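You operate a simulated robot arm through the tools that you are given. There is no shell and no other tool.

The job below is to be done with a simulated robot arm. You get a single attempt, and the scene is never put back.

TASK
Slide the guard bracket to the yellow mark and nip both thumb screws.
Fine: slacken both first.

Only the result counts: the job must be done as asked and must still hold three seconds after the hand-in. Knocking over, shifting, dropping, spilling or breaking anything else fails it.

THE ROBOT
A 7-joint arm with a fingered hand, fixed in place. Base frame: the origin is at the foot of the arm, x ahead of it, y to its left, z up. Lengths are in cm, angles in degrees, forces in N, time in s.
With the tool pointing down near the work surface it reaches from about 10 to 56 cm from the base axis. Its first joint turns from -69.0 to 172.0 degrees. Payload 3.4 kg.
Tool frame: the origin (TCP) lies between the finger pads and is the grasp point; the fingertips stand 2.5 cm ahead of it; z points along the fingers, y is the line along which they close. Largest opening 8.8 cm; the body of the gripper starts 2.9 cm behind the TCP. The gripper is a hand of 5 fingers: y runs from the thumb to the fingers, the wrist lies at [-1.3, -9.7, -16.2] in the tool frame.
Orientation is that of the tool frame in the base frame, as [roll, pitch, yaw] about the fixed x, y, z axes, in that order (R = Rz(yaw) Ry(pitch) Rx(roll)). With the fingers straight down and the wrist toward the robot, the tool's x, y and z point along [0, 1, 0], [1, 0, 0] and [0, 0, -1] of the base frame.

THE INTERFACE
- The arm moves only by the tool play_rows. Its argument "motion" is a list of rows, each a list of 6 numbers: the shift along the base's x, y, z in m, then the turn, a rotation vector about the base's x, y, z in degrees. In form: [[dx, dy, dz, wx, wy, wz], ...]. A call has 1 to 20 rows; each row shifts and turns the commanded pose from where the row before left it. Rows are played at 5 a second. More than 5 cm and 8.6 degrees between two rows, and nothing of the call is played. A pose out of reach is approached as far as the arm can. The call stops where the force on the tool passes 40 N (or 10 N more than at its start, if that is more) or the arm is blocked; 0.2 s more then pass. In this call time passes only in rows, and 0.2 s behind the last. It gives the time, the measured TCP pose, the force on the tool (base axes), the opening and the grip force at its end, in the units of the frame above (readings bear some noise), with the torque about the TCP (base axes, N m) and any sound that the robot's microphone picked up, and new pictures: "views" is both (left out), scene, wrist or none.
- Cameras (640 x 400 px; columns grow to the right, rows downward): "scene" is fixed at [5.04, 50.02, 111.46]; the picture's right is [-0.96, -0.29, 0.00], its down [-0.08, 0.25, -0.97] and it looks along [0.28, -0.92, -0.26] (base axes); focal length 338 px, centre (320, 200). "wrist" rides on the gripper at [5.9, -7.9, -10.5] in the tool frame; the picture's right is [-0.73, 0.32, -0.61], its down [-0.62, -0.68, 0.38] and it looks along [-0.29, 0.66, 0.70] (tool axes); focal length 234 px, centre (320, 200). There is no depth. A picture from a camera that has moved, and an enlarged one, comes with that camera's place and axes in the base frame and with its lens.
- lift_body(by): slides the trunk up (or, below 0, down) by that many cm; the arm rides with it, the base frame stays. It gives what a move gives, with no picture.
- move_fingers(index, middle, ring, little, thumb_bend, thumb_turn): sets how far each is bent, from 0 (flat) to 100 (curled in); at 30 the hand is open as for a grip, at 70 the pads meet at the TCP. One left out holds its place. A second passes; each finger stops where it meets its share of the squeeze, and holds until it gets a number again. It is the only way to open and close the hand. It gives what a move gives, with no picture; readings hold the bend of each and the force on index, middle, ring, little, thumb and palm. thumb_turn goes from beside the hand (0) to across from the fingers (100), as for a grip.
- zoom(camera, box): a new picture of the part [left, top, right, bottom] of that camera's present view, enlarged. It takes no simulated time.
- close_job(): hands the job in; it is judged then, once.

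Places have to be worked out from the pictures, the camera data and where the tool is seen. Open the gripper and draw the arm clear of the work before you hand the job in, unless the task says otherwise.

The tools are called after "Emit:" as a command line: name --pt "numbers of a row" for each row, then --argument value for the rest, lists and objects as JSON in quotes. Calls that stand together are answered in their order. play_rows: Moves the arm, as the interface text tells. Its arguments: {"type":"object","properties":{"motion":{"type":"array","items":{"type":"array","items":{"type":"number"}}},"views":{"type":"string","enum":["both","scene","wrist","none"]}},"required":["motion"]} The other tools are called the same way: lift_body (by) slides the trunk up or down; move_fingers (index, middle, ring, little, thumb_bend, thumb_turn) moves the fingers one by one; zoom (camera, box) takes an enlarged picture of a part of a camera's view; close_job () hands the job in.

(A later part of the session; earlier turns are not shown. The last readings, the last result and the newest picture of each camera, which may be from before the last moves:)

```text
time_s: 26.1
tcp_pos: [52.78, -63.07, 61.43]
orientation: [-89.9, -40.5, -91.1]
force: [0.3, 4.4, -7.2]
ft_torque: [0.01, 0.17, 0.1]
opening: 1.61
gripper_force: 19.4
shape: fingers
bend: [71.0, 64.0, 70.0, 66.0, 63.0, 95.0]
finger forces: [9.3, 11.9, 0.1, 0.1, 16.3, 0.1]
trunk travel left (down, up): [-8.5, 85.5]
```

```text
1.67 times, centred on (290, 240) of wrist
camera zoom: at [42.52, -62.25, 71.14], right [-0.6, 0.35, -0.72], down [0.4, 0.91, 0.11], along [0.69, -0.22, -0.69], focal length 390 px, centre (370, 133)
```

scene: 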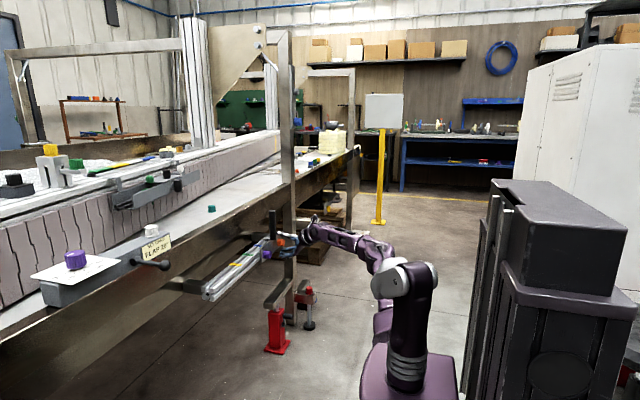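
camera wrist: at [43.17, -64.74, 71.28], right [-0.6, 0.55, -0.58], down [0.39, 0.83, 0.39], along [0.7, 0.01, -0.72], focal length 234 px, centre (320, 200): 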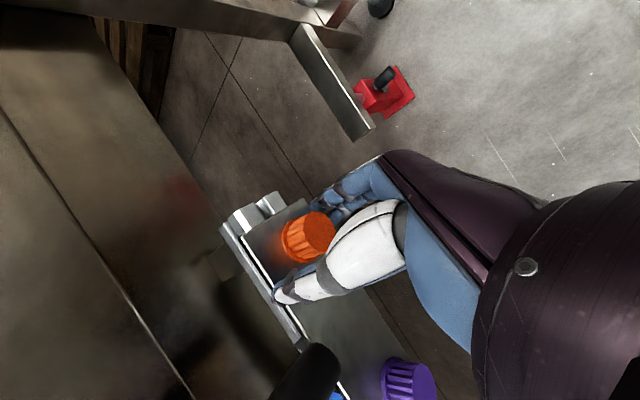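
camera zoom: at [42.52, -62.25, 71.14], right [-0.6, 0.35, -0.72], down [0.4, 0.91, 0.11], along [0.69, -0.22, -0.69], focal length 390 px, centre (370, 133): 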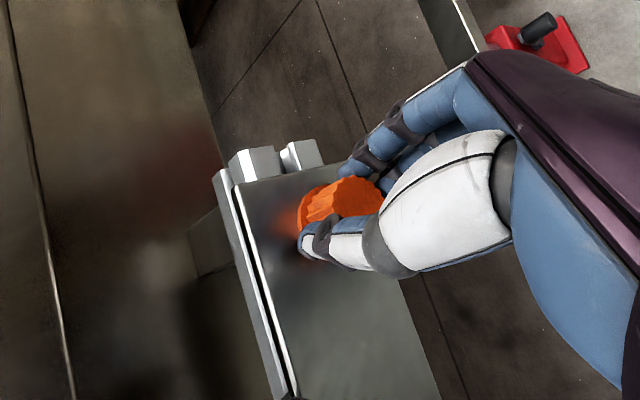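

Torque about x is tiny, so either the screw is already turning easily or the fingers slipped. I'll continue the turn and compare the rib pattern.

Emit:
play_rows --pt "0 0 0 -5 0 0" --views "none"

Emit:
zoom --camera "scene" --box '[268, 230, 292, 248]'

Emit:
play_rows --pt "0 0 0 -5 0 0" --views "none"

Emit:
zoom --camera "scene" --box '[268, 230, 292, 248]'

```text
time_s: 26.5
tcp_pos: [52.91, -63.17, 61.38]
orientation: [-90.0, -45.5, -90.9]
force: [-0.4, 6.3, -9.0]
ft_torque: [-0.03, 0.08, 0.14]
opening: 1.62
gripper_force: 18.8
shape: fingers
bend: [71.0, 64.0, 70.0, 66.0, 63.0, 96.0]
finger forces: [8.6, 12.4, 0.1, 0.1, 16.6, 0.1]
trunk travel left (down, up): [-8.5, 85.5]
```

```text
16.00 times, centred on (280, 239) of scene
camera zoom: at [5.04, 50.02, 111.46], right [-0.96, -0.29, 0.0], down [-0.08, 0.25, -0.97], along [0.28, -0.92, -0.26], focal length 5409 px, centre (960, -424)
```

zoom: 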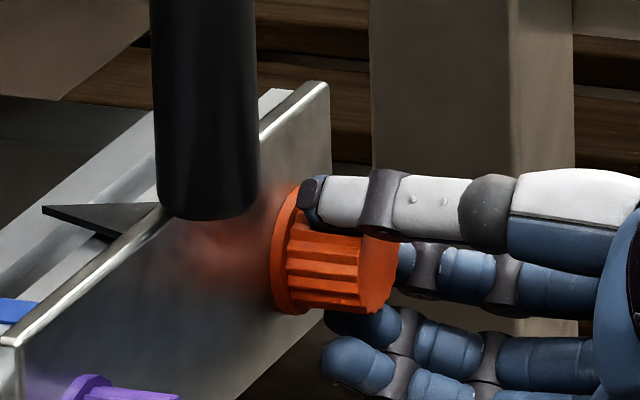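

```text
time_s: 26.9
tcp_pos: [52.85, -63.19, 61.36]
orientation: [-89.6, -50.4, -91.4]
force: [0.3, 5.1, -7.4]
ft_torque: [0.02, 0.13, 0.12]
opening: 1.62
gripper_force: 19.1
shape: fingers
bend: [71.0, 64.0, 70.0, 66.0, 63.0, 96.0]
finger forces: [8.7, 12.4, 0.1, 0.1, 16.6, 0.0]
trunk travel left (down, up): [-8.5, 85.5]
```

```text
16.00 times, centred on (280, 239) of scene
camera zoom: at [5.04, 50.02, 111.46], right [-0.96, -0.29, 0.0], down [-0.08, 0.25, -0.97], along [0.28, -0.92, -0.26], focal length 5409 px, centre (960, -424)
```

zoom: 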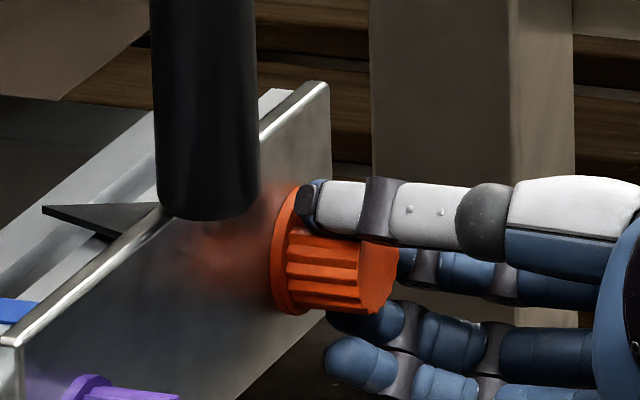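

The rib pattern shifts together with the thumb, so the knob appears to be turning with low torque. I'll continue the turn in larger steps.

Emit:
play_rows --pt "0 0 0 -7 0 0" --pt "0 0 0 -7 0 0" --pt "0 0 0 -7 0 0" --pt "0 0 0 -7 0 0" --pt "0 0 0 -7 0 0" --pt "0 0 0 -7 0 0" --views "none"

Emit:
zoom --camera "scene" --box '[260, 225, 300, 255]'

Emit:
zoom --camera "wrist" --box '[180, 120, 400, 360]'

```text
time_s: 28.3
tcp_pos: [51.59, -63.15, 64.0]
orientation: [80.5, -87.5, 98.9]
force: [1.4, -0.1, 0.1]
ft_torque: [-0.01, 0.01, 0.0]
opening: 0.01
gripper_force: 0.0
shape: fingers
bend: [72.0, 74.0, 70.0, 66.0, 75.0, 96.0]
finger forces: [0.0, 0.0, 0.0, 0.0, 0.1, 0.0]
out of reach, approached as far as the arm can: row 5, 6
trunk travel left (down, up): [-8.5, 85.5]
```

```text
13.33 times, centred on (280, 240) of scene
camera zoom: at [5.04, 50.02, 111.46], right [-0.96, -0.29, 0.0], down [-0.08, 0.25, -0.97], along [0.28, -0.92, -0.26], focal length 4508 px, centre (853, -333)
```

zoom: 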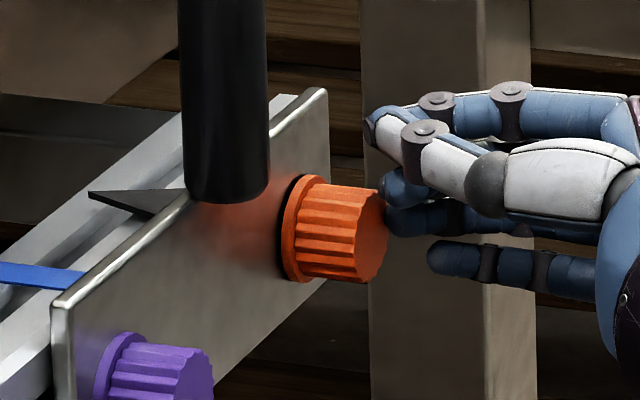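

```text
1.67 times, centred on (290, 240) of wrist
camera zoom: at [41.31, -54.96, 69.45], right [-0.6, -0.35, -0.72], down [0.39, 0.65, -0.65], along [0.69, -0.67, -0.26], focal length 390 px, centre (370, 133)
```

zoom: 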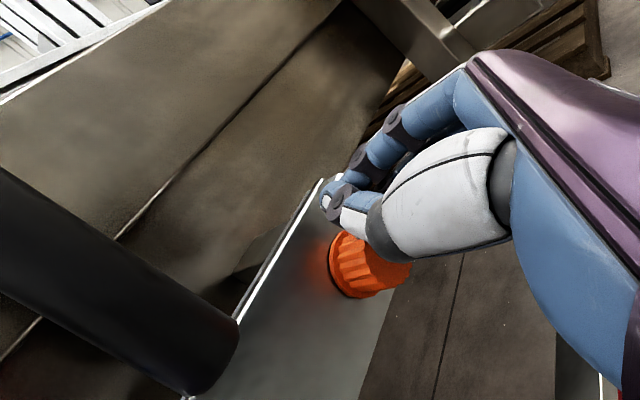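

The hand ran out of reach near roll 90° and slid off the knob. The orange knob did turn, though: there's now a visible gap between its collar and the plate, so it's backing out. I'll retreat along -x before opening, since the thumb would be near the handle otherwise.

Emit:
play_rows --pt "-0.03 0 -0.01 0 0 0" --pt "-0.04 0 -0.01 0 0 0" --pt "-0.03 0 0 0 0 0" --views "none"

Emit:
move_fingers --index 45 --middle 45 --ring 45 --little 45 --thumb_bend 42

Emit:
zoom --camera "scene" --box '[245, 215, 305, 260]'

```text
time_s: 29.1
tcp_pos: [41.77, -63.22, 61.97]
orientation: [74.2, -87.5, 105.3]
force: [-0.7, -0.1, 0.2]
ft_torque: [-0.03, -0.02, -0.02]
opening: 0.01
gripper_force: 0.1
shape: fingers
bend: [72.0, 74.0, 70.0, 66.0, 75.0, 96.0]
finger forces: [0.1, 0.0, 0.0, 0.1, 0.0, 0.0]
trunk travel left (down, up): [-8.5, 85.5]
```

```text
time_s: 30.1
tcp_pos: [41.7, -63.24, 61.95]
orientation: [73.0, -87.4, 106.5]
force: [0.1, 0.1, -1.0]
ft_torque: [0.0, 0.03, -0.01]
opening: 5.57
gripper_force: 0.0
shape: fingers
bend: [45.0, 45.0, 45.0, 45.0, 42.0, 97.0]
finger forces: [0.1, 0.0, 0.0, 0.0, 0.1, 0.1]
trunk travel left (down, up): [-8.5, 85.5]
```

```text
8.89 times, centred on (275, 238) of scene
camera zoom: at [5.04, 50.02, 111.46], right [-0.96, -0.29, 0.0], down [-0.08, 0.25, -0.97], along [0.28, -0.92, -0.26], focal length 3005 px, centre (720, -133)
```

zoom: 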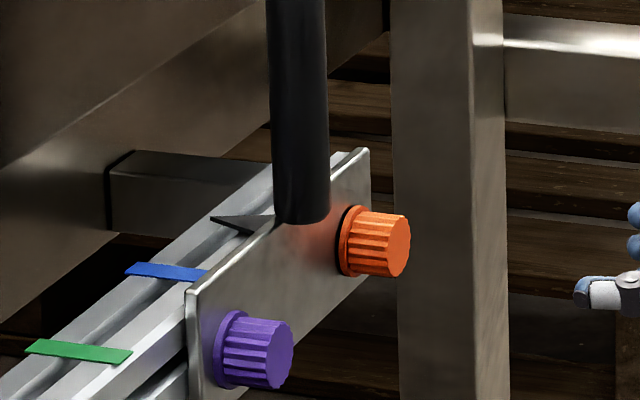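

Orange is visibly backed out by a millimetre or two. Now the purple screw: I'll move in front of it and roll to ~158° again in free space.

Emit:
play_rows --pt "0 0.03 0 8 0 0" --pt "0 0.03 0 8 0 0" --pt "0 0.03 -0.002 8 0 0" --pt "0 0.034 -0.002 8 0 0" --pt "0 0 0 8 0 0" --pt "0 0 0 8 0 0" --pt "0 0 0 8 0 0" --pt "0 0 0 8 0 0" --pt "0 0 0 7 0 0" --views "wrist"

Emit:
zoom --camera "wrist" --box '[160, 120, 400, 380]'

Emit:
zoom --camera "scene" --box '[240, 210, 340, 280]'

```text
time_s: 32.1
tcp_pos: [41.66, -50.82, 61.51]
orientation: [-90.3, -21.4, -90.7]
force: [1.3, 0.3, 0.1]
ft_torque: [-0.01, 0.01, -0.02]
opening: 5.55
gripper_force: 0.1
shape: fingers
bend: [45.0, 45.0, 45.0, 45.0, 42.0, 97.0]
finger forces: [0.0, 0.1, 0.0, 0.1, 0.0, 0.1]
trunk travel left (down, up): [-8.5, 85.5]
camera wrist: at [31.32, -53.24, 71.09], right [-0.6, 0.57, -0.56], down [0.4, 0.82, 0.4], along [0.69, 0.02, -0.72], focal length 234 px, centre (320, 200)
```

wrist: 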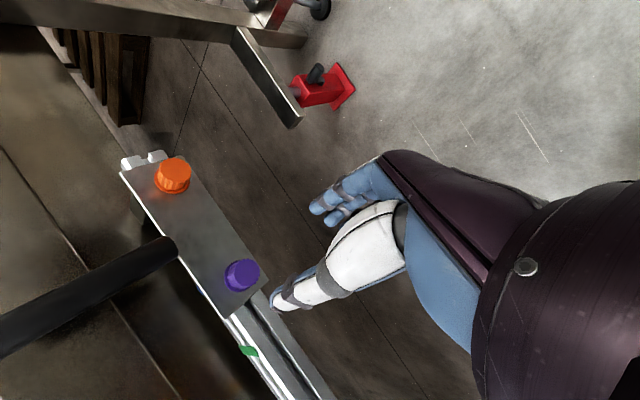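

```text
1.54 times, centred on (280, 250) of wrist
camera zoom: at [31.32, -53.24, 71.09], right [-0.6, 0.57, -0.56], down [0.4, 0.82, 0.4], along [0.69, 0.02, -0.72], focal length 360 px, centre (382, 123)
```

zoom: 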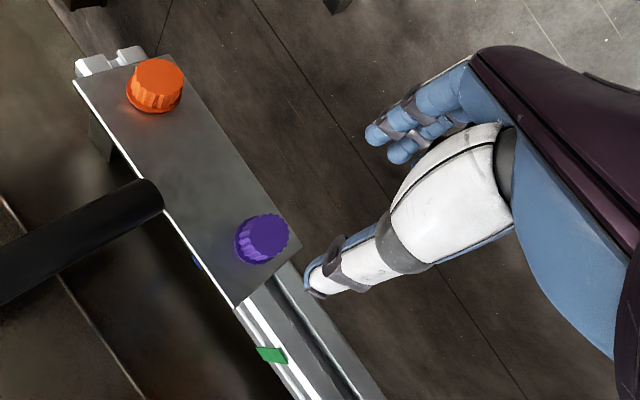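

```text
5.71 times, centred on (290, 245) of scene
camera zoom: at [5.04, 50.02, 111.46], right [-0.96, -0.29, 0.0], down [-0.08, 0.25, -0.97], along [0.28, -0.92, -0.26], focal length 1932 px, centre (491, -57)
```

zoom: 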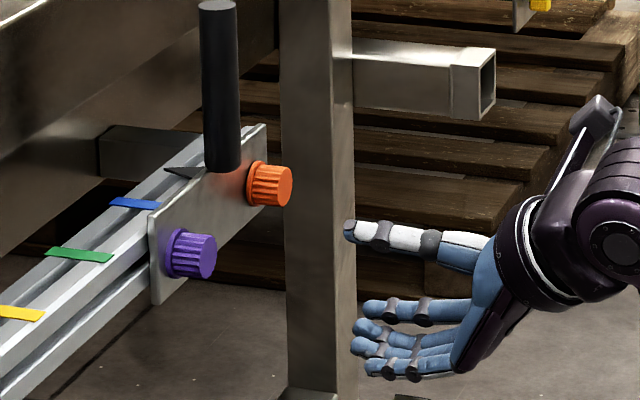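

Purple re-triangulates to about (55.4, -50.9, 61.5). I'll probe how far past 160° the roll can go here, in free space.

Emit:
play_rows --pt "0 0 0 8 0 0" --pt "0 0 0 8 0 0" --pt "0 0 0 8 0 0" --pt "0 0 0 8 0 0" --pt "0 0 0 8 0 0" --pt "0 0 0 8 0 0" --pt "0 0 0 8 0 0" --views "none"

Emit:
zoom --camera "scene" --box '[240, 190, 380, 290]'

```text
time_s: 33.7
tcp_pos: [41.27, -56.47, 59.91]
orientation: [-90.8, 34.7, -90.6]
force: [0.0, 1.3, 0.0]
ft_torque: [-0.04, 0.04, -0.01]
opening: 5.6
gripper_force: 0.0
shape: fingers
bend: [45.0, 45.0, 45.0, 45.0, 42.0, 97.0]
finger forces: [0.0, 0.0, 0.0, 0.0, 0.0, 0.1]
out of reach, approached as far as the arm can: row 1, 2, 3, 4, 6, 7
trunk travel left (down, up): [-8.5, 85.5]
```

```text
4.00 times, centred on (310, 240) of scene
camera zoom: at [5.04, 50.02, 111.46], right [-0.96, -0.29, 0.0], down [-0.08, 0.25, -0.97], along [0.28, -0.92, -0.26], focal length 1352 px, centre (360, 40)
```

zoom: 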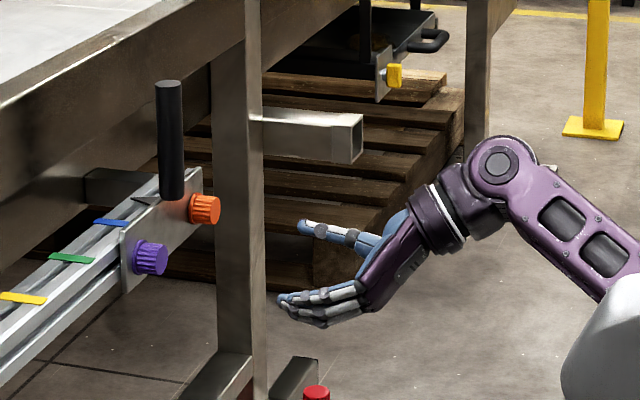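

Going past ~165° pushed the arm to a limit and displaced it by several cm, so I'll stay within it. Returning to roll ~155° in front of the purple knob.

Emit:
play_rows --pt "0 0.008 0.002 -8 0 0" --pt "0 0.008 0.003 -8 0 0" --pt "0 0.01 0.004 -8 0 0" --pt "0 0.01 0.004 -8 0 0" --pt "0 0.01 0.003 -8 0 0" --pt "0.004 0.01 0 -8 0 0" --pt "0 0 0 -8 0 0" --pt "0 0 0 0 0 0" --views "none"

```text
time_s: 35.5
tcp_pos: [41.41, -53.62, 61.12]
orientation: [-90.2, -21.6, -90.7]
force: [0.5, -1.1, -0.4]
ft_torque: [0.04, 0.0, -0.01]
opening: 5.58
gripper_force: 0.0
shape: fingers
bend: [45.0, 45.0, 45.0, 45.0, 42.0, 97.0]
finger forces: [0.1, 0.1, 0.1, 0.1, 0.0, 0.0]
out of reach, approached as far as the arm can: row 2, 3, 4, 5, 6
trunk travel left (down, up): [-8.5, 85.5]
```

Now I'm at y≈-53.6; I'll correct to the purple knob axis and check.

Emit:
play_rows --pt "0.01 0.014 0.002 0 0 0" --pt "0.01 0.013 0.002 0 0 0" --pt "0 0 0 0 0 0" --views "none"

```text
time_s: 36.3
tcp_pos: [43.4, -50.97, 61.53]
orientation: [-90.3, -21.6, -90.7]
force: [-0.7, 0.6, -0.3]
ft_torque: [-0.01, 0.02, -0.01]
opening: 5.58
gripper_force: 0.1
shape: fingers
bend: [45.0, 45.0, 45.0, 45.0, 42.0, 97.0]
finger forces: [0.1, 0.0, 0.0, 0.0, 0.1, 0.1]
trunk travel left (down, up): [-8.5, 85.5]
```

On axis with the purple knob. Before gripping, I'll test the turning range at x≈50.5, with the fingertips still short of the knob, so that I don't slip off midway again.

Emit:
play_rows --pt "0.03 0 0 0 0 0" --pt "0.03 0 0 0 0 0" --pt "0.01 0 0 0 0 0" --pt "0 0 0 -8 0 0" --pt "0 0 0 -8 0 0" --pt "0 0 0 -8 0 0" --pt "0 0 0 -8 0 0" --pt "0 0 0 -8 0 0" --pt "0 0 0 -8 0 0" --views "none"

Emit:
play_rows --pt "0 0 0 -8 0 0" --pt "0 0 0 -8 0 0" --pt "0 0 0 -8 0 0" --pt "0 0 0 -8 0 0" --pt "0 0 0 -8 0 0" --views "none"

Emit:
zoom --camera "scene" --box '[240, 190, 380, 290]'

```text
time_s: 38.3
tcp_pos: [50.34, -50.85, 61.48]
orientation: [-88.9, -69.6, -91.8]
force: [-1.0, -0.3, -0.6]
ft_torque: [-0.03, 0.01, -0.02]
opening: 5.59
gripper_force: 0.1
shape: fingers
bend: [45.0, 45.0, 45.0, 45.0, 42.0, 97.0]
finger forces: [0.0, 0.0, 0.1, 0.0, 0.0, 0.0]
trunk travel left (down, up): [-8.5, 85.5]
```

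```text
time_s: 39.5
tcp_pos: [50.28, -50.87, 61.48]
orientation: [87.5, -70.3, 92.0]
force: [-0.5, -0.2, 0.9]
ft_torque: [0.01, -0.01, -0.05]
opening: 5.59
gripper_force: 0.0
shape: fingers
bend: [45.0, 45.0, 45.0, 45.0, 42.0, 97.0]
finger forces: [0.0, 0.1, 0.0, 0.0, 0.1, 0.0]
trunk travel left (down, up): [-8.5, 85.5]
```

```text
4.00 times, centred on (310, 240) of scene
camera zoom: at [5.04, 50.02, 111.46], right [-0.96, -0.29, 0.0], down [-0.08, 0.25, -0.97], along [0.28, -0.92, -0.26], focal length 1352 px, centre (360, 40)
```

zoom: 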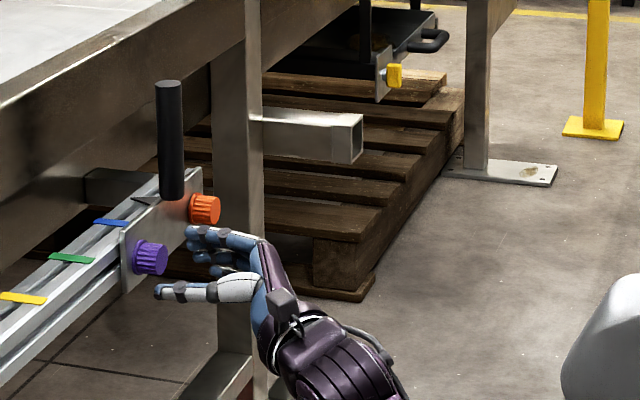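

Roll 158° → 70° is all reachable at the purple position. I'll check further down toward 10° as well.

Emit:
play_rows --pt "0 0 0 -8 0 0" --pt "0 0 0 -8 0 0" --pt "0 0 0 -8 0 0" --pt "0 0 0 -8 0 0" --pt "0 0 0 -8 0 0" --pt "0 0 0 -8 0 0" --pt "0 0 0 -8 0 0" --views "none"

```text
time_s: 41.1
tcp_pos: [50.32, -50.9, 61.67]
orientation: [89.3, -14.4, 90.7]
force: [0.4, -0.4, 0.2]
ft_torque: [-0.02, 0.01, -0.03]
opening: 5.59
gripper_force: 0.0
shape: fingers
bend: [45.0, 45.0, 45.0, 45.0, 42.0, 97.0]
finger forces: [0.0, 0.0, 0.0, 0.0, 0.1, 0.0]
trunk travel left (down, up): [-8.5, 85.5]
```

The full 158° → 14° range works here. I'll roll back to ~158° and then advance for the grip.

Emit:
play_rows --pt "0 0 0 8 0 0" --pt "0 0 0 8 0 0" --pt "0 0 0 8 0 0" --pt "0 0 0 8 0 0" --pt "0 0 0 8 0 0" --pt "0 0 0 8 0 0" --pt "0 0 0 8 0 0" --pt "0 0 0 8 0 0" --pt "0 0 0 8 0 0" --pt "0 0 0 8 0 0" --pt "0 0 0 8 0 0" --pt "0 0 0 8 0 0" --pt "0 0 0 8 0 0" --pt "0 0 0 8 0 0" --pt "0 0 0 8 0 0" --pt "0 0 0 8 0 0" --pt "0 0 0 8 0 0" --pt "0 0 0 6 0 0" --views "none"

Emit:
play_rows --pt "0.01 0 0 0 0 0" --pt "0.01 0 0 0 0 0" --pt "0.005 0 0 0 0 0" --pt "0 0 0 0 0 0" --views "none"

Emit:
zoom --camera "scene" --box '[245, 225, 305, 270]'

Emit:
zoom --camera "wrist" --box '[180, 120, 400, 360]'

```text
time_s: 44.9
tcp_pos: [50.42, -50.91, 61.57]
orientation: [-90.2, -23.4, -90.8]
force: [0.7, -0.1, -0.6]
ft_torque: [-0.01, -0.01, -0.01]
opening: 5.6
gripper_force: 0.0
shape: fingers
bend: [45.0, 45.0, 45.0, 45.0, 42.0, 98.0]
finger forces: [0.0, 0.0, 0.0, 0.0, 0.0, 0.0]
trunk travel left (down, up): [-8.5, 85.5]
```

```text
time_s: 45.9
tcp_pos: [52.9, -50.98, 61.51]
orientation: [-90.2, -23.5, -90.8]
force: [0.3, 0.2, 0.2]
ft_torque: [-0.01, 0.0, 0.0]
opening: 5.57
gripper_force: 0.0
shape: fingers
bend: [45.0, 45.0, 45.0, 45.0, 42.0, 98.0]
finger forces: [0.0, 0.0, 0.0, 0.1, 0.0, 0.1]
trunk travel left (down, up): [-8.5, 85.5]
```

```text
8.89 times, centred on (275, 248) of scene
camera zoom: at [5.04, 50.02, 111.46], right [-0.96, -0.29, 0.0], down [-0.08, 0.25, -0.97], along [0.28, -0.92, -0.26], focal length 3005 px, centre (720, -222)
```

zoom: 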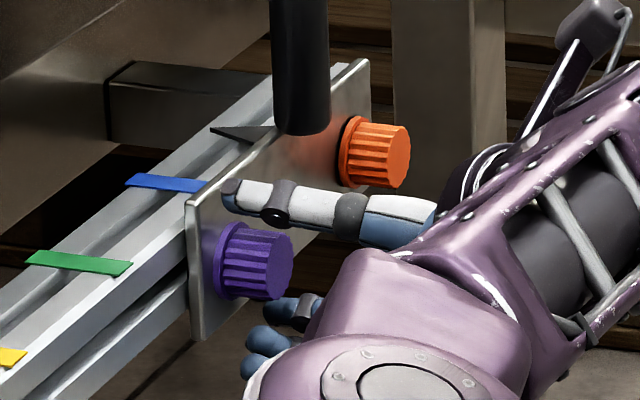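

```text
1.67 times, centred on (290, 240) of wrist
camera zoom: at [42.58, -53.01, 71.07], right [-0.6, 0.55, -0.58], down [0.4, 0.84, 0.38], along [0.69, -0.01, -0.72], focal length 390 px, centre (370, 133)
```

zoom: 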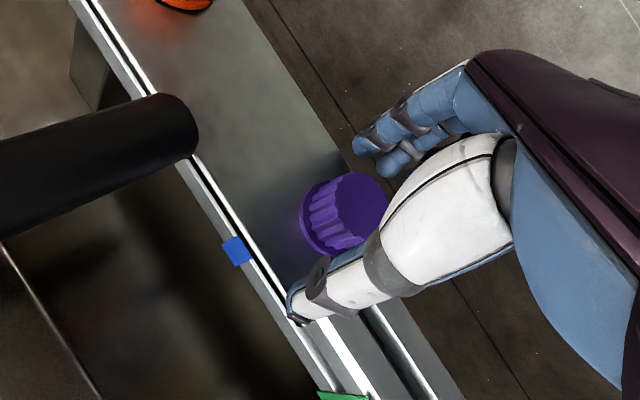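

The purple knob sits nicely between thumb and fingers with no contact yet. Close gently first, then squeeze.

Emit:
move_fingers --index 66 --middle 66 --ring 66 --little 62 --thumb_bend 64

Emit:
zoom --camera "wrist" --box '[180, 120, 400, 360]'

```text
time_s: 46.9
tcp_pos: [52.87, -50.92, 61.34]
orientation: [-90.3, -23.4, -90.8]
force: [0.9, -1.1, -2.6]
ft_torque: [-0.03, 0.04, -0.01]
opening: 1.96
gripper_force: 4.5
shape: fingers
bend: [61.0, 63.0, 66.0, 62.0, 60.0, 97.0]
finger forces: [3.0, 2.1, 0.1, 0.0, 2.7, 0.0]
trunk travel left (down, up): [-8.5, 85.5]
```

```text
1.67 times, centred on (290, 240) of wrist
camera zoom: at [42.58, -53.03, 71.01], right [-0.6, 0.55, -0.58], down [0.4, 0.84, 0.38], along [0.69, -0.01, -0.72], focal length 390 px, centre (370, 133)
```

zoom: 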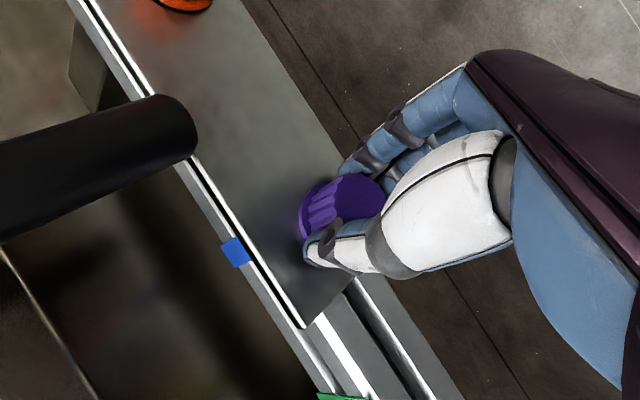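

Symmetric light contact on the purple knob. Squeezing harder as before.

Emit:
move_fingers --index 82 --middle 85 --thumb_bend 80

Emit:
zoom --camera "scene" --box '[245, 225, 305, 270]'

```text
time_s: 47.9
tcp_pos: [53.11, -50.96, 61.31]
orientation: [-90.3, -23.4, -90.6]
force: [3.2, 1.9, -5.6]
ft_torque: [-0.05, 0.1, 0.05]
opening: 1.73
gripper_force: 18.0
shape: fingers
bend: [58.0, 64.0, 66.0, 62.0, 62.0, 97.0]
finger forces: [9.8, 11.1, 0.0, 0.1, 15.7, 0.0]
trunk travel left (down, up): [-8.5, 85.5]
```

```text
8.89 times, centred on (275, 248) of scene
camera zoom: at [5.04, 50.02, 111.46], right [-0.96, -0.29, 0.0], down [-0.08, 0.25, -0.97], along [0.28, -0.92, -0.26], focal length 3005 px, centre (720, -222)
```

zoom: 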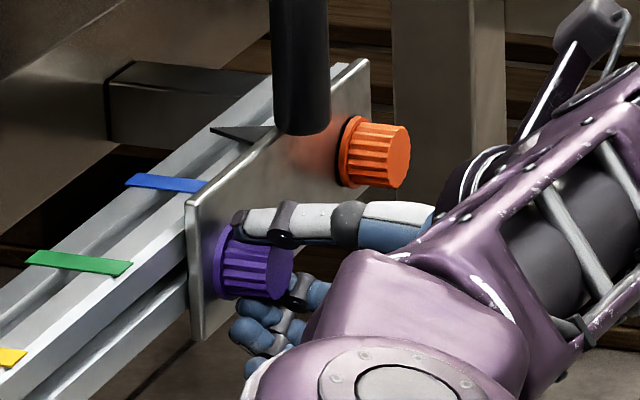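

Grip 18 N on purple. Turning counter-clockwise in stages while easing slightly back as the screw comes out.

Emit:
play_rows --pt "0 0 0 -7 0 0" --pt "0 0 0 -7 0 0" --pt "0 0 0 -7 0 0" --pt "0 0 0 -7 0 0" --views "none"

Emit:
zoom --camera "scene" --box '[245, 225, 305, 270]'

Emit:
zoom --camera "wrist" --box '[180, 120, 400, 360]'

```text
time_s: 48.9
tcp_pos: [52.95, -51.07, 61.24]
orientation: [-90.0, -51.4, -90.6]
force: [6.9, 3.0, -7.5]
ft_torque: [0.0, 0.19, 0.09]
opening: 1.74
gripper_force: 17.9
shape: fingers
bend: [71.0, 65.0, 66.0, 62.0, 64.0, 95.0]
finger forces: [9.2, 11.7, 0.0, 0.0, 15.1, 0.1]
trunk travel left (down, up): [-8.5, 85.5]
```

```text
8.89 times, centred on (275, 248) of scene
camera zoom: at [5.04, 50.02, 111.46], right [-0.96, -0.29, 0.0], down [-0.08, 0.25, -0.97], along [0.28, -0.92, -0.26], focal length 3005 px, centre (720, -222)
```

zoom: 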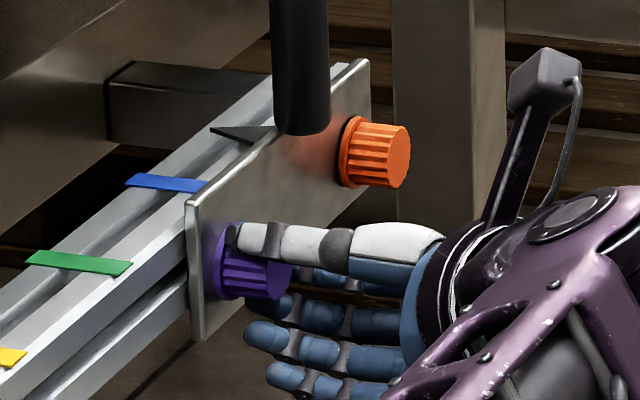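

```text
1.67 times, centred on (290, 240) of wrist
camera zoom: at [42.65, -48.3, 70.78], right [-0.6, 0.21, -0.77], down [0.4, 0.92, -0.06], along [0.69, -0.34, -0.64], focal length 390 px, centre (370, 133)
```

zoom: 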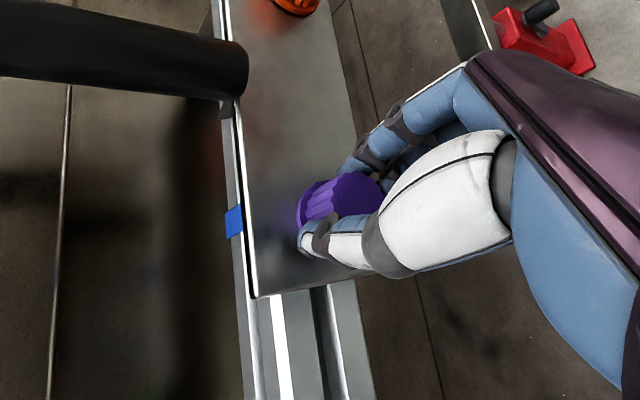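

Turning smoothly with low torque; the purple knob is following. Continuing.

Emit:
play_rows --pt "0 0 0 -7 0 0" --pt "0 0 0 -7 0 0" --pt "-0.0005 0 0 -7 0 0" --pt "0 0 0 -7 0 0" --pt "-0.0005 0 0 -7 0 0" --views "none"

Emit:
zoom --camera "scene" --box '[245, 225, 305, 270]'

Emit:
zoom --camera "wrist" --box '[180, 120, 400, 360]'

```text
time_s: 50.1
tcp_pos: [52.97, -51.05, 61.22]
orientation: [-82.3, -86.5, -98.4]
force: [11.4, -5.1, -8.4]
ft_torque: [0.02, 0.2, -0.09]
opening: 1.69
gripper_force: 18.6
shape: fingers
bend: [71.0, 64.0, 66.0, 62.0, 64.0, 95.0]
finger forces: [9.8, 12.3, 0.0, 0.0, 13.9, 0.0]
trunk travel left (down, up): [-8.5, 85.5]
```

```text
8.89 times, centred on (275, 248) of scene
camera zoom: at [5.04, 50.02, 111.46], right [-0.96, -0.29, 0.0], down [-0.08, 0.25, -0.97], along [0.28, -0.92, -0.26], focal length 3005 px, centre (720, -222)
```

zoom: 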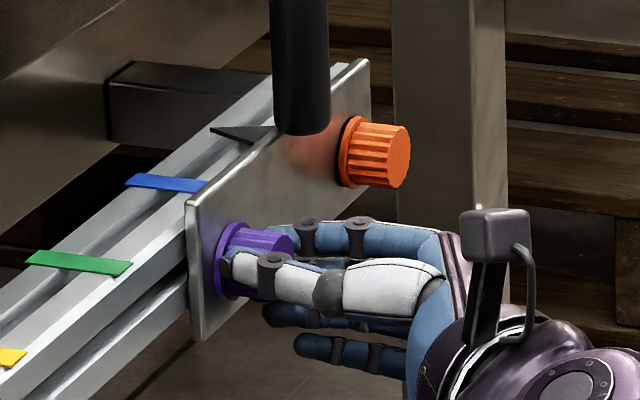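

```text
1.67 times, centred on (290, 240) of wrist
camera zoom: at [42.6, -43.42, 67.55], right [-0.6, -0.27, -0.75], down [0.4, 0.71, -0.58], along [0.69, -0.65, -0.32], focal length 390 px, centre (370, 133)
```

zoom: 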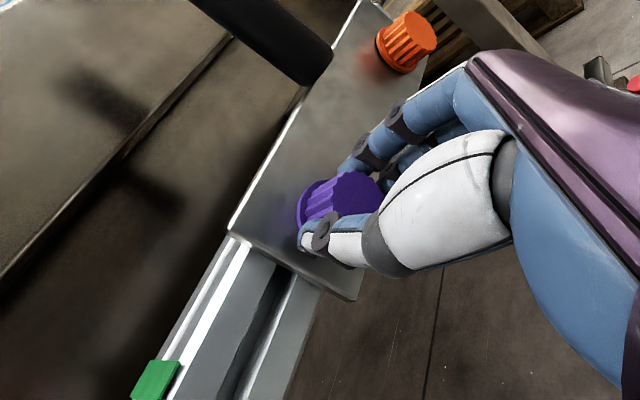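

63° turned on purple, though no gap shows yet at its collar. I'll keep turning to about roll 25° and then inspect.

Emit:
play_rows --pt "0 0 0 -7 0 0" --pt "0 0 0 -7 0 0" --pt "0 0 0 -7 0 0" --pt "0 0 0 -7 0 0" --views "none"

Emit:
zoom --camera "scene" --box '[255, 240, 287, 264]'

Emit:
play_rows --pt "0 0 0 -7 0 0" --pt "0 0 0 -7 0 0" --pt "0 0 0 -7 0 0" --pt "0 0 0 -7 0 0" --views "none"

Emit:
zoom --camera "scene" --box '[255, 240, 287, 264]'

```text
time_s: 51.1
tcp_pos: [52.9, -51.05, 61.27]
orientation: [88.5, -65.6, 91.3]
force: [9.3, -2.1, -6.7]
ft_torque: [0.0, 0.14, -0.09]
opening: 1.7
gripper_force: 17.9
shape: fingers
bend: [71.0, 65.0, 66.0, 62.0, 65.0, 94.0]
finger forces: [8.3, 11.2, 0.1, 0.0, 16.5, 0.0]
trunk travel left (down, up): [-8.5, 85.5]
```

```text
16.00 times, centred on (271, 252) of scene
camera zoom: at [5.04, 50.02, 111.46], right [-0.96, -0.29, 0.0], down [-0.08, 0.25, -0.97], along [0.28, -0.92, -0.26], focal length 5409 px, centre (1104, -632)
```

zoom: 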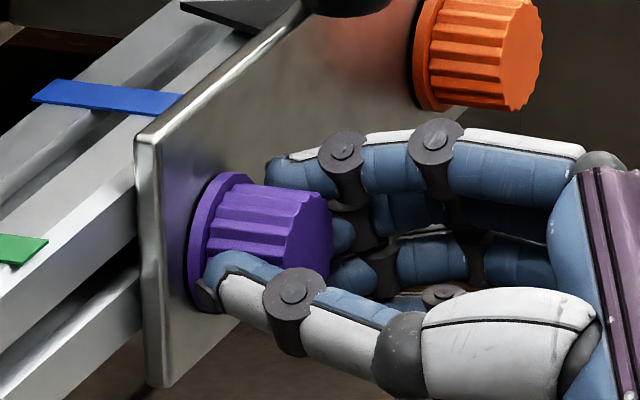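

```text
time_s: 52.1
tcp_pos: [52.86, -50.94, 61.45]
orientation: [89.0, -37.5, 90.9]
force: [13.3, -2.2, -1.5]
ft_torque: [0.01, 0.03, -0.11]
opening: 1.71
gripper_force: 16.9
shape: fingers
bend: [71.0, 66.0, 66.0, 62.0, 65.0, 93.0]
finger forces: [8.6, 9.8, 0.1, 0.0, 15.2, 0.0]
trunk travel left (down, up): [-8.5, 85.5]
```

```text
16.00 times, centred on (271, 252) of scene
camera zoom: at [5.04, 50.02, 111.46], right [-0.96, -0.29, 0.0], down [-0.08, 0.25, -0.97], along [0.28, -0.92, -0.26], focal length 5409 px, centre (1104, -632)
```

zoom: 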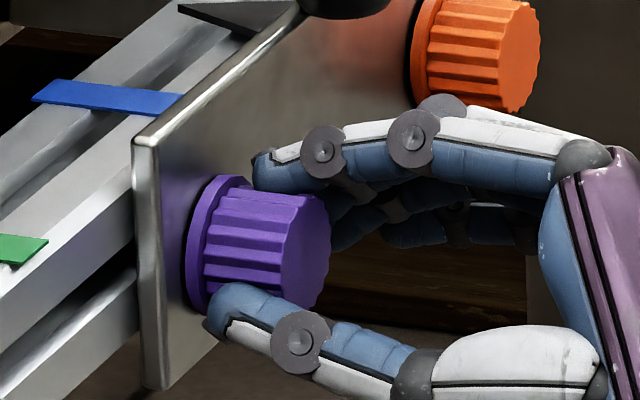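

The ribs are clearly turning with the hand and a thin dark gap is starting at the purple collar. I'll finish to roll ~17°, then release and inspect.

Emit:
play_rows --pt "0 0 0 -7 0 0" --pt "0 0 0 -7 0 0" --pt "0 0 0 -7 0 0" --views "none"

Emit:
move_fingers --index 45 --middle 45 --ring 45 --little 45 --thumb_bend 42

Emit:
zoom --camera "scene" --box '[245, 225, 305, 270]'

Emit:
zoom --camera "wrist" --box '[180, 120, 400, 360]'

```text
time_s: 52.9
tcp_pos: [52.82, -51.03, 61.46]
orientation: [89.4, -16.4, 90.6]
force: [17.3, -1.6, 5.6]
ft_torque: [0.05, -0.13, -0.17]
opening: 1.69
gripper_force: 17.1
shape: fingers
bend: [71.0, 66.0, 66.0, 62.0, 65.0, 93.0]
finger forces: [10.5, 10.3, 0.1, 0.0, 14.0, 0.0]
trunk travel left (down, up): [-8.5, 85.5]
```

```text
time_s: 53.9
tcp_pos: [52.61, -51.08, 61.52]
orientation: [89.3, -16.6, 90.7]
force: [0.1, -0.4, -0.6]
ft_torque: [-0.01, 0.0, 0.01]
opening: 5.52
gripper_force: 0.0
shape: fingers
bend: [45.0, 45.0, 45.0, 45.0, 42.0, 97.0]
finger forces: [0.1, 0.0, 0.1, 0.1, 0.0, 0.1]
trunk travel left (down, up): [-8.5, 85.5]
```

```text
8.89 times, centred on (275, 248) of scene
camera zoom: at [5.04, 50.02, 111.46], right [-0.96, -0.29, 0.0], down [-0.08, 0.25, -0.97], along [0.28, -0.92, -0.26], focal length 3005 px, centre (720, -222)
```

zoom: 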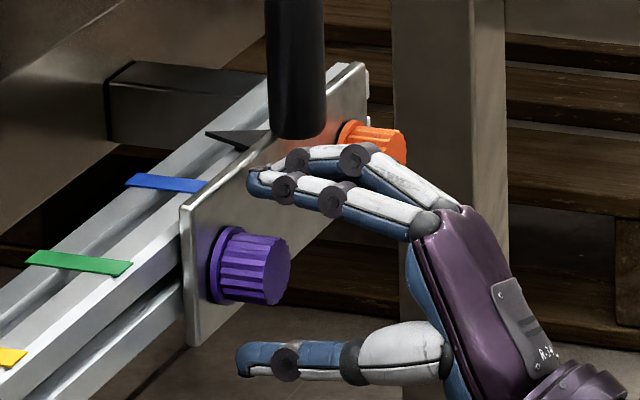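

```text
1.67 times, centred on (290, 240) of wrist
camera zoom: at [42.36, -43.17, 55.45], right [-0.6, -0.79, 0.1], down [0.4, -0.4, -0.83], along [0.69, -0.46, 0.56], focal length 390 px, centre (370, 133)
```

zoom: 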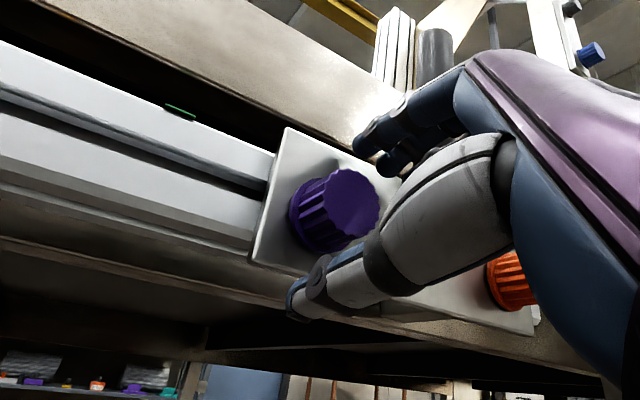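

The handle, pointer and plate all shifted slightly toward +y (about 0.5 cm), so the bracket is free, and both knobs show gaps at their collars. I'll retreat, then go to the black handle at about (55.8, -56.4), z 65–76, with roll 90° so thumb and fingers straddle it in y.

Emit:
play_rows --pt "-0.03 0 0 0 0 0" --pt "-0.04 0 0 0 0 0" --pt "-0.04 0 0.01 0 0 0" --pt "0 0 0.02 8 0 0" --pt "0 -0.01 0.02 8 0 0" --pt "0 -0.01 0.02 8 0 0" --pt "0 -0.01 0.02 8 0 0" --pt "0 -0.01 0.005 8 0 0" --pt "0 -0.01 0 8 0 0" --pt "0 -0.005 0 8 0 0" --pt "0 0 0 8 0 0" --pt "0 0 0 8 0 0" --pt "0 0 0 0 0 0" --views "both"

Emit:
zoom --camera "scene" --box '[235, 200, 355, 275]'

Emit:
zoom --camera "wrist" --box '[120, 120, 380, 400]'

```text
time_s: 56.7
tcp_pos: [41.73, -56.53, 70.96]
orientation: [61.2, -88.4, 118.4]
force: [0.6, -0.3, 0.7]
ft_torque: [-0.01, 0.01, 0.03]
opening: 5.56
gripper_force: 0.1
shape: fingers
bend: [45.0, 45.0, 45.0, 45.0, 42.0, 97.0]
finger forces: [0.0, 0.0, 0.0, 0.0, 0.1, 0.0]
trunk travel left (down, up): [-8.5, 85.5]
camera wrist: at [31.36, -48.36, 76.43], right [-0.6, -0.33, -0.73], down [0.4, 0.66, -0.63], along [0.69, -0.67, -0.27], focal length 234 px, centre (320, 200)
```

scene: 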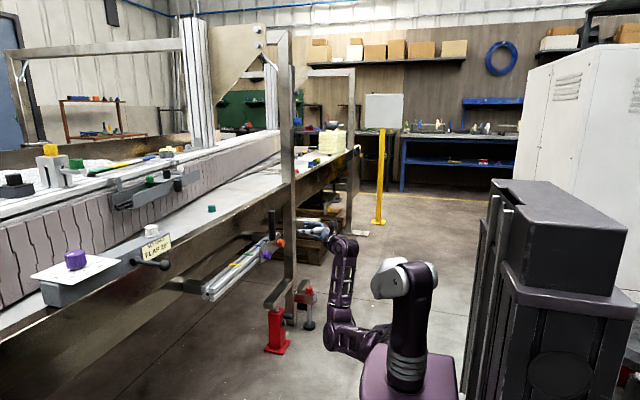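
wrist: 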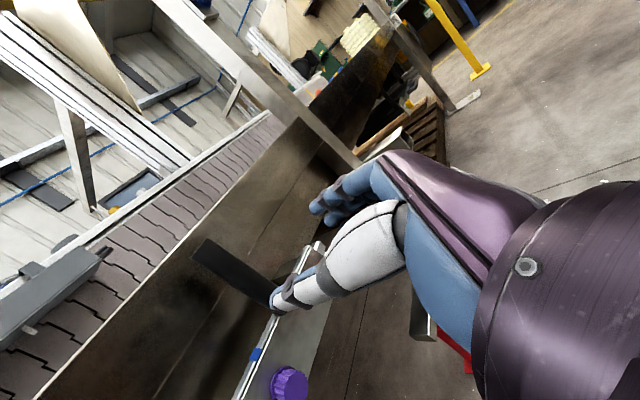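

```text
5.33 times, centred on (295, 238) of scene
camera zoom: at [5.04, 50.02, 111.46], right [-0.96, -0.29, 0.0], down [-0.08, 0.25, -0.97], along [0.28, -0.92, -0.26], focal length 1803 px, centre (453, 0)
```

zoom: 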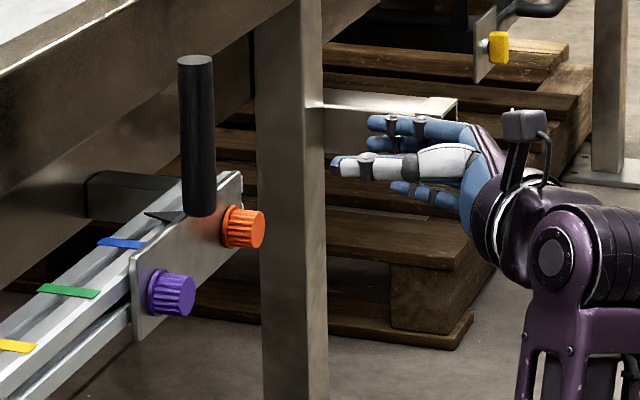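

```text
1.43 times, centred on (250, 260) of wrist
camera zoom: at [31.36, -48.36, 76.43], right [-0.6, -0.33, -0.73], down [0.4, 0.66, -0.63], along [0.69, -0.67, -0.27], focal length 334 px, centre (420, 114)
```

zoom: 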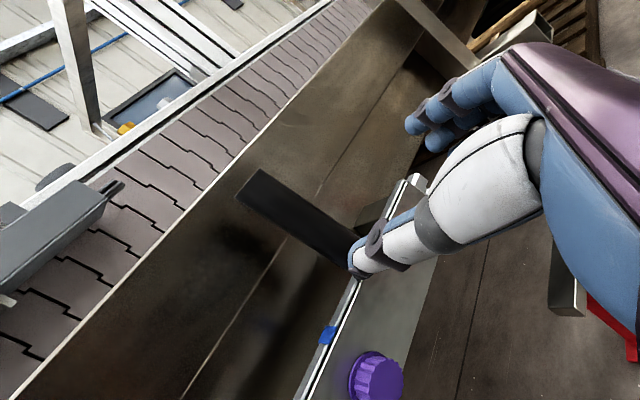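

The handle axis triangulates to (55.7, -56.3), top at z≈75.7, and the open hand lines up with it. I'll advance to x≈55.2 at z≈71.5, with the lowest finger above the plate's top edge.

Emit:
play_rows --pt "0.03 0.001 0.003 0 0 0" --pt "0.03 0.001 0.003 0 0 0" --pt "0.03 0 0 0 0 0" --pt "0.02 0 0 0 0 0" --pt "0.015 0 0 0 0 0" --pt "0.01 0 0 0 0 0" --views "none"

Emit:
zoom --camera "scene" --box '[235, 200, 355, 275]'

Emit:
zoom --camera "wrist" --box '[120, 120, 380, 400]'

```text
time_s: 58.1
tcp_pos: [55.16, -56.04, 71.91]
orientation: [65.8, -88.3, 113.7]
force: [0.2, -0.3, -0.3]
ft_torque: [-0.01, -0.03, -0.01]
opening: 5.57
gripper_force: 0.2
shape: fingers
bend: [45.0, 45.0, 45.0, 45.0, 42.0, 97.0]
finger forces: [0.1, 0.1, 0.0, 0.1, 0.1, 0.0]
trunk travel left (down, up): [-8.5, 85.5]
```

```text
5.33 times, centred on (295, 238) of scene
camera zoom: at [5.04, 50.02, 111.46], right [-0.96, -0.29, 0.0], down [-0.08, 0.25, -0.97], along [0.28, -0.92, -0.26], focal length 1803 px, centre (453, 0)
```

zoom: 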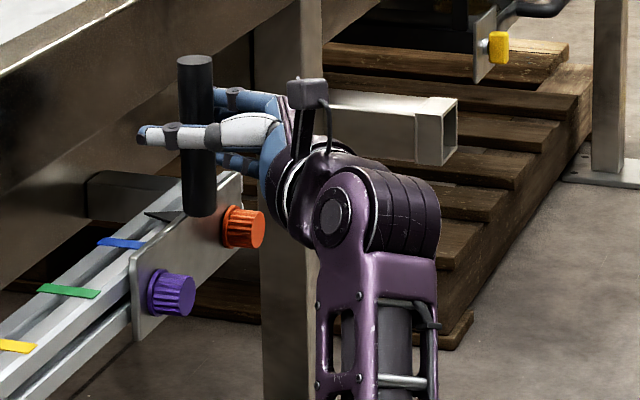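

```text
1.43 times, centred on (250, 260) of wrist
camera zoom: at [44.83, -47.95, 77.27], right [-0.6, -0.34, -0.72], down [0.4, 0.66, -0.64], along [0.69, -0.67, -0.26], focal length 334 px, centre (420, 114)
```

zoom: 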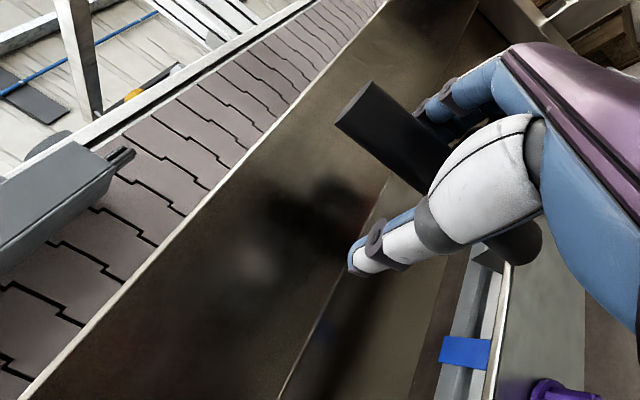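

The handle is between the thumb and fingers. Closing on it.

Emit:
move_fingers --index 66 --middle 66 --ring 66 --little 66 --thumb_bend 64

Emit:
zoom --camera "scene" --box '[235, 200, 355, 275]'

```text
time_s: 59.1
tcp_pos: [55.24, -56.25, 71.7]
orientation: [61.4, -88.5, 118.2]
force: [1.5, -2.1, 0.3]
ft_torque: [-0.08, 0.0, 0.02]
opening: 1.11
gripper_force: 1.7
shape: fingers
bend: [65.0, 66.0, 66.0, 64.0, 63.0, 97.0]
finger forces: [1.0, 0.0, 0.0, 1.8, 0.3, 0.1]
trunk travel left (down, up): [-8.5, 85.5]
```

```text
5.33 times, centred on (295, 238) of scene
camera zoom: at [5.04, 50.02, 111.46], right [-0.96, -0.29, 0.0], down [-0.08, 0.25, -0.97], along [0.28, -0.92, -0.26], focal length 1803 px, centre (453, 0)
```

zoom: 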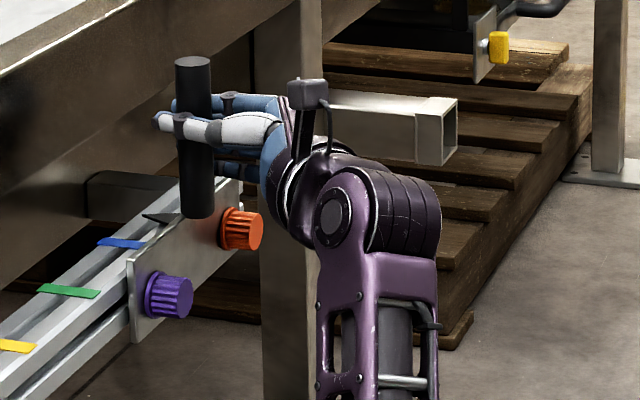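

The hand wraps the handle with light contact. I'll firm the grip a little and then start sliding toward +y while watching forces.

Emit:
move_fingers --index 72 --middle 72 --ring 72 --little 72 --thumb_bend 72

Emit:
play_rows --pt "0 0.005 0 0 0 0" --pt "0 0.01 0 0 0 0" --pt "0 0.01 0 0 0 0" --pt "0 0 0 0 0 0" --views "none"

Emit:
zoom --camera "scene" --box '[235, 200, 355, 275]'

```text
time_s: 60.1
tcp_pos: [55.35, -56.06, 71.55]
orientation: [67.5, -88.5, 112.0]
force: [6.8, -1.1, 0.7]
ft_torque: [-0.25, -0.16, 0.06]
opening: 0.51
gripper_force: 10.8
shape: fingers
bend: [72.0, 71.0, 71.0, 69.0, 65.0, 97.0]
finger forces: [2.6, 2.1, 3.2, 5.4, 8.4, 0.0]
trunk travel left (down, up): [-8.5, 85.5]
```

```text
time_s: 61.1
tcp_pos: [55.08, -53.67, 71.55]
orientation: [68.8, -88.3, 110.6]
force: [16.1, -3.0, 8.2]
ft_torque: [-0.25, -0.24, 0.01]
opening: 0.53
gripper_force: 12.6
shape: fingers
bend: [71.0, 71.0, 71.0, 69.0, 65.0, 96.0]
finger forces: [3.7, 3.2, 4.0, 5.2, 8.5, 0.1]
trunk travel left (down, up): [-8.5, 85.5]
```

```text
5.33 times, centred on (295, 238) of scene
camera zoom: at [5.04, 50.02, 111.46], right [-0.96, -0.29, 0.0], down [-0.08, 0.25, -0.97], along [0.28, -0.92, -0.26], focal length 1803 px, centre (453, 0)
```

zoom: 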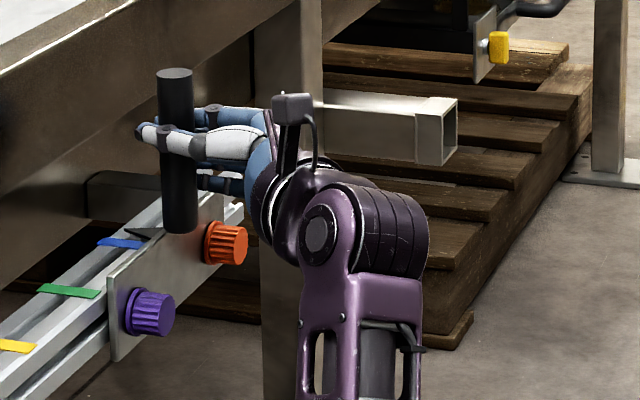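

It slides with only a few newtons along y. I'll relax the small x/z preload and continue toward the yellow mark, stopping short to measure.

Emit:
play_rows --pt "0.002 0.01 -0.001 0 0 0" --pt "0.001 0.015 -0.001 0 0 0" --pt "0 0.015 0 0 0 0" --pt "0 0.015 0 0 0 0" --pt "0 0.015 0 0 0 0" --pt "0 0 0 0 0 0" --views "none"

Emit:
zoom --camera "scene" --box '[215, 200, 335, 275]'

```text
time_s: 62.5
tcp_pos: [55.44, -46.77, 71.6]
orientation: [62.7, -88.5, 116.8]
force: [-3.7, -1.9, 0.7]
ft_torque: [-0.3, -0.05, 0.03]
opening: 0.38
gripper_force: 8.6
shape: fingers
bend: [72.0, 72.0, 71.0, 71.0, 67.0, 96.0]
finger forces: [2.2, 0.5, 1.7, 5.9, 8.2, 0.0]
trunk travel left (down, up): [-8.5, 85.5]
```

```text
5.33 times, centred on (275, 238) of scene
camera zoom: at [5.04, 50.02, 111.46], right [-0.96, -0.29, 0.0], down [-0.08, 0.25, -0.97], along [0.28, -0.92, -0.26], focal length 1803 px, centre (560, 0)
```

zoom: 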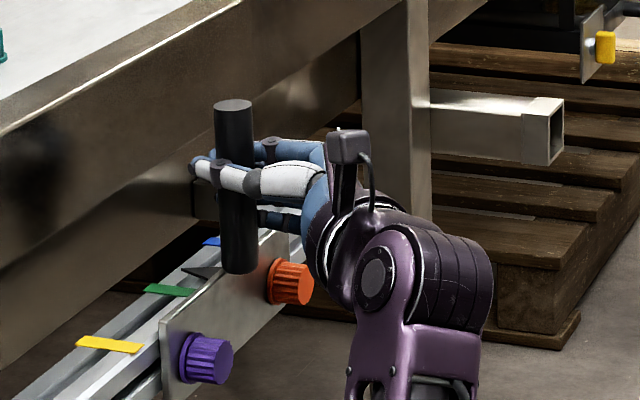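

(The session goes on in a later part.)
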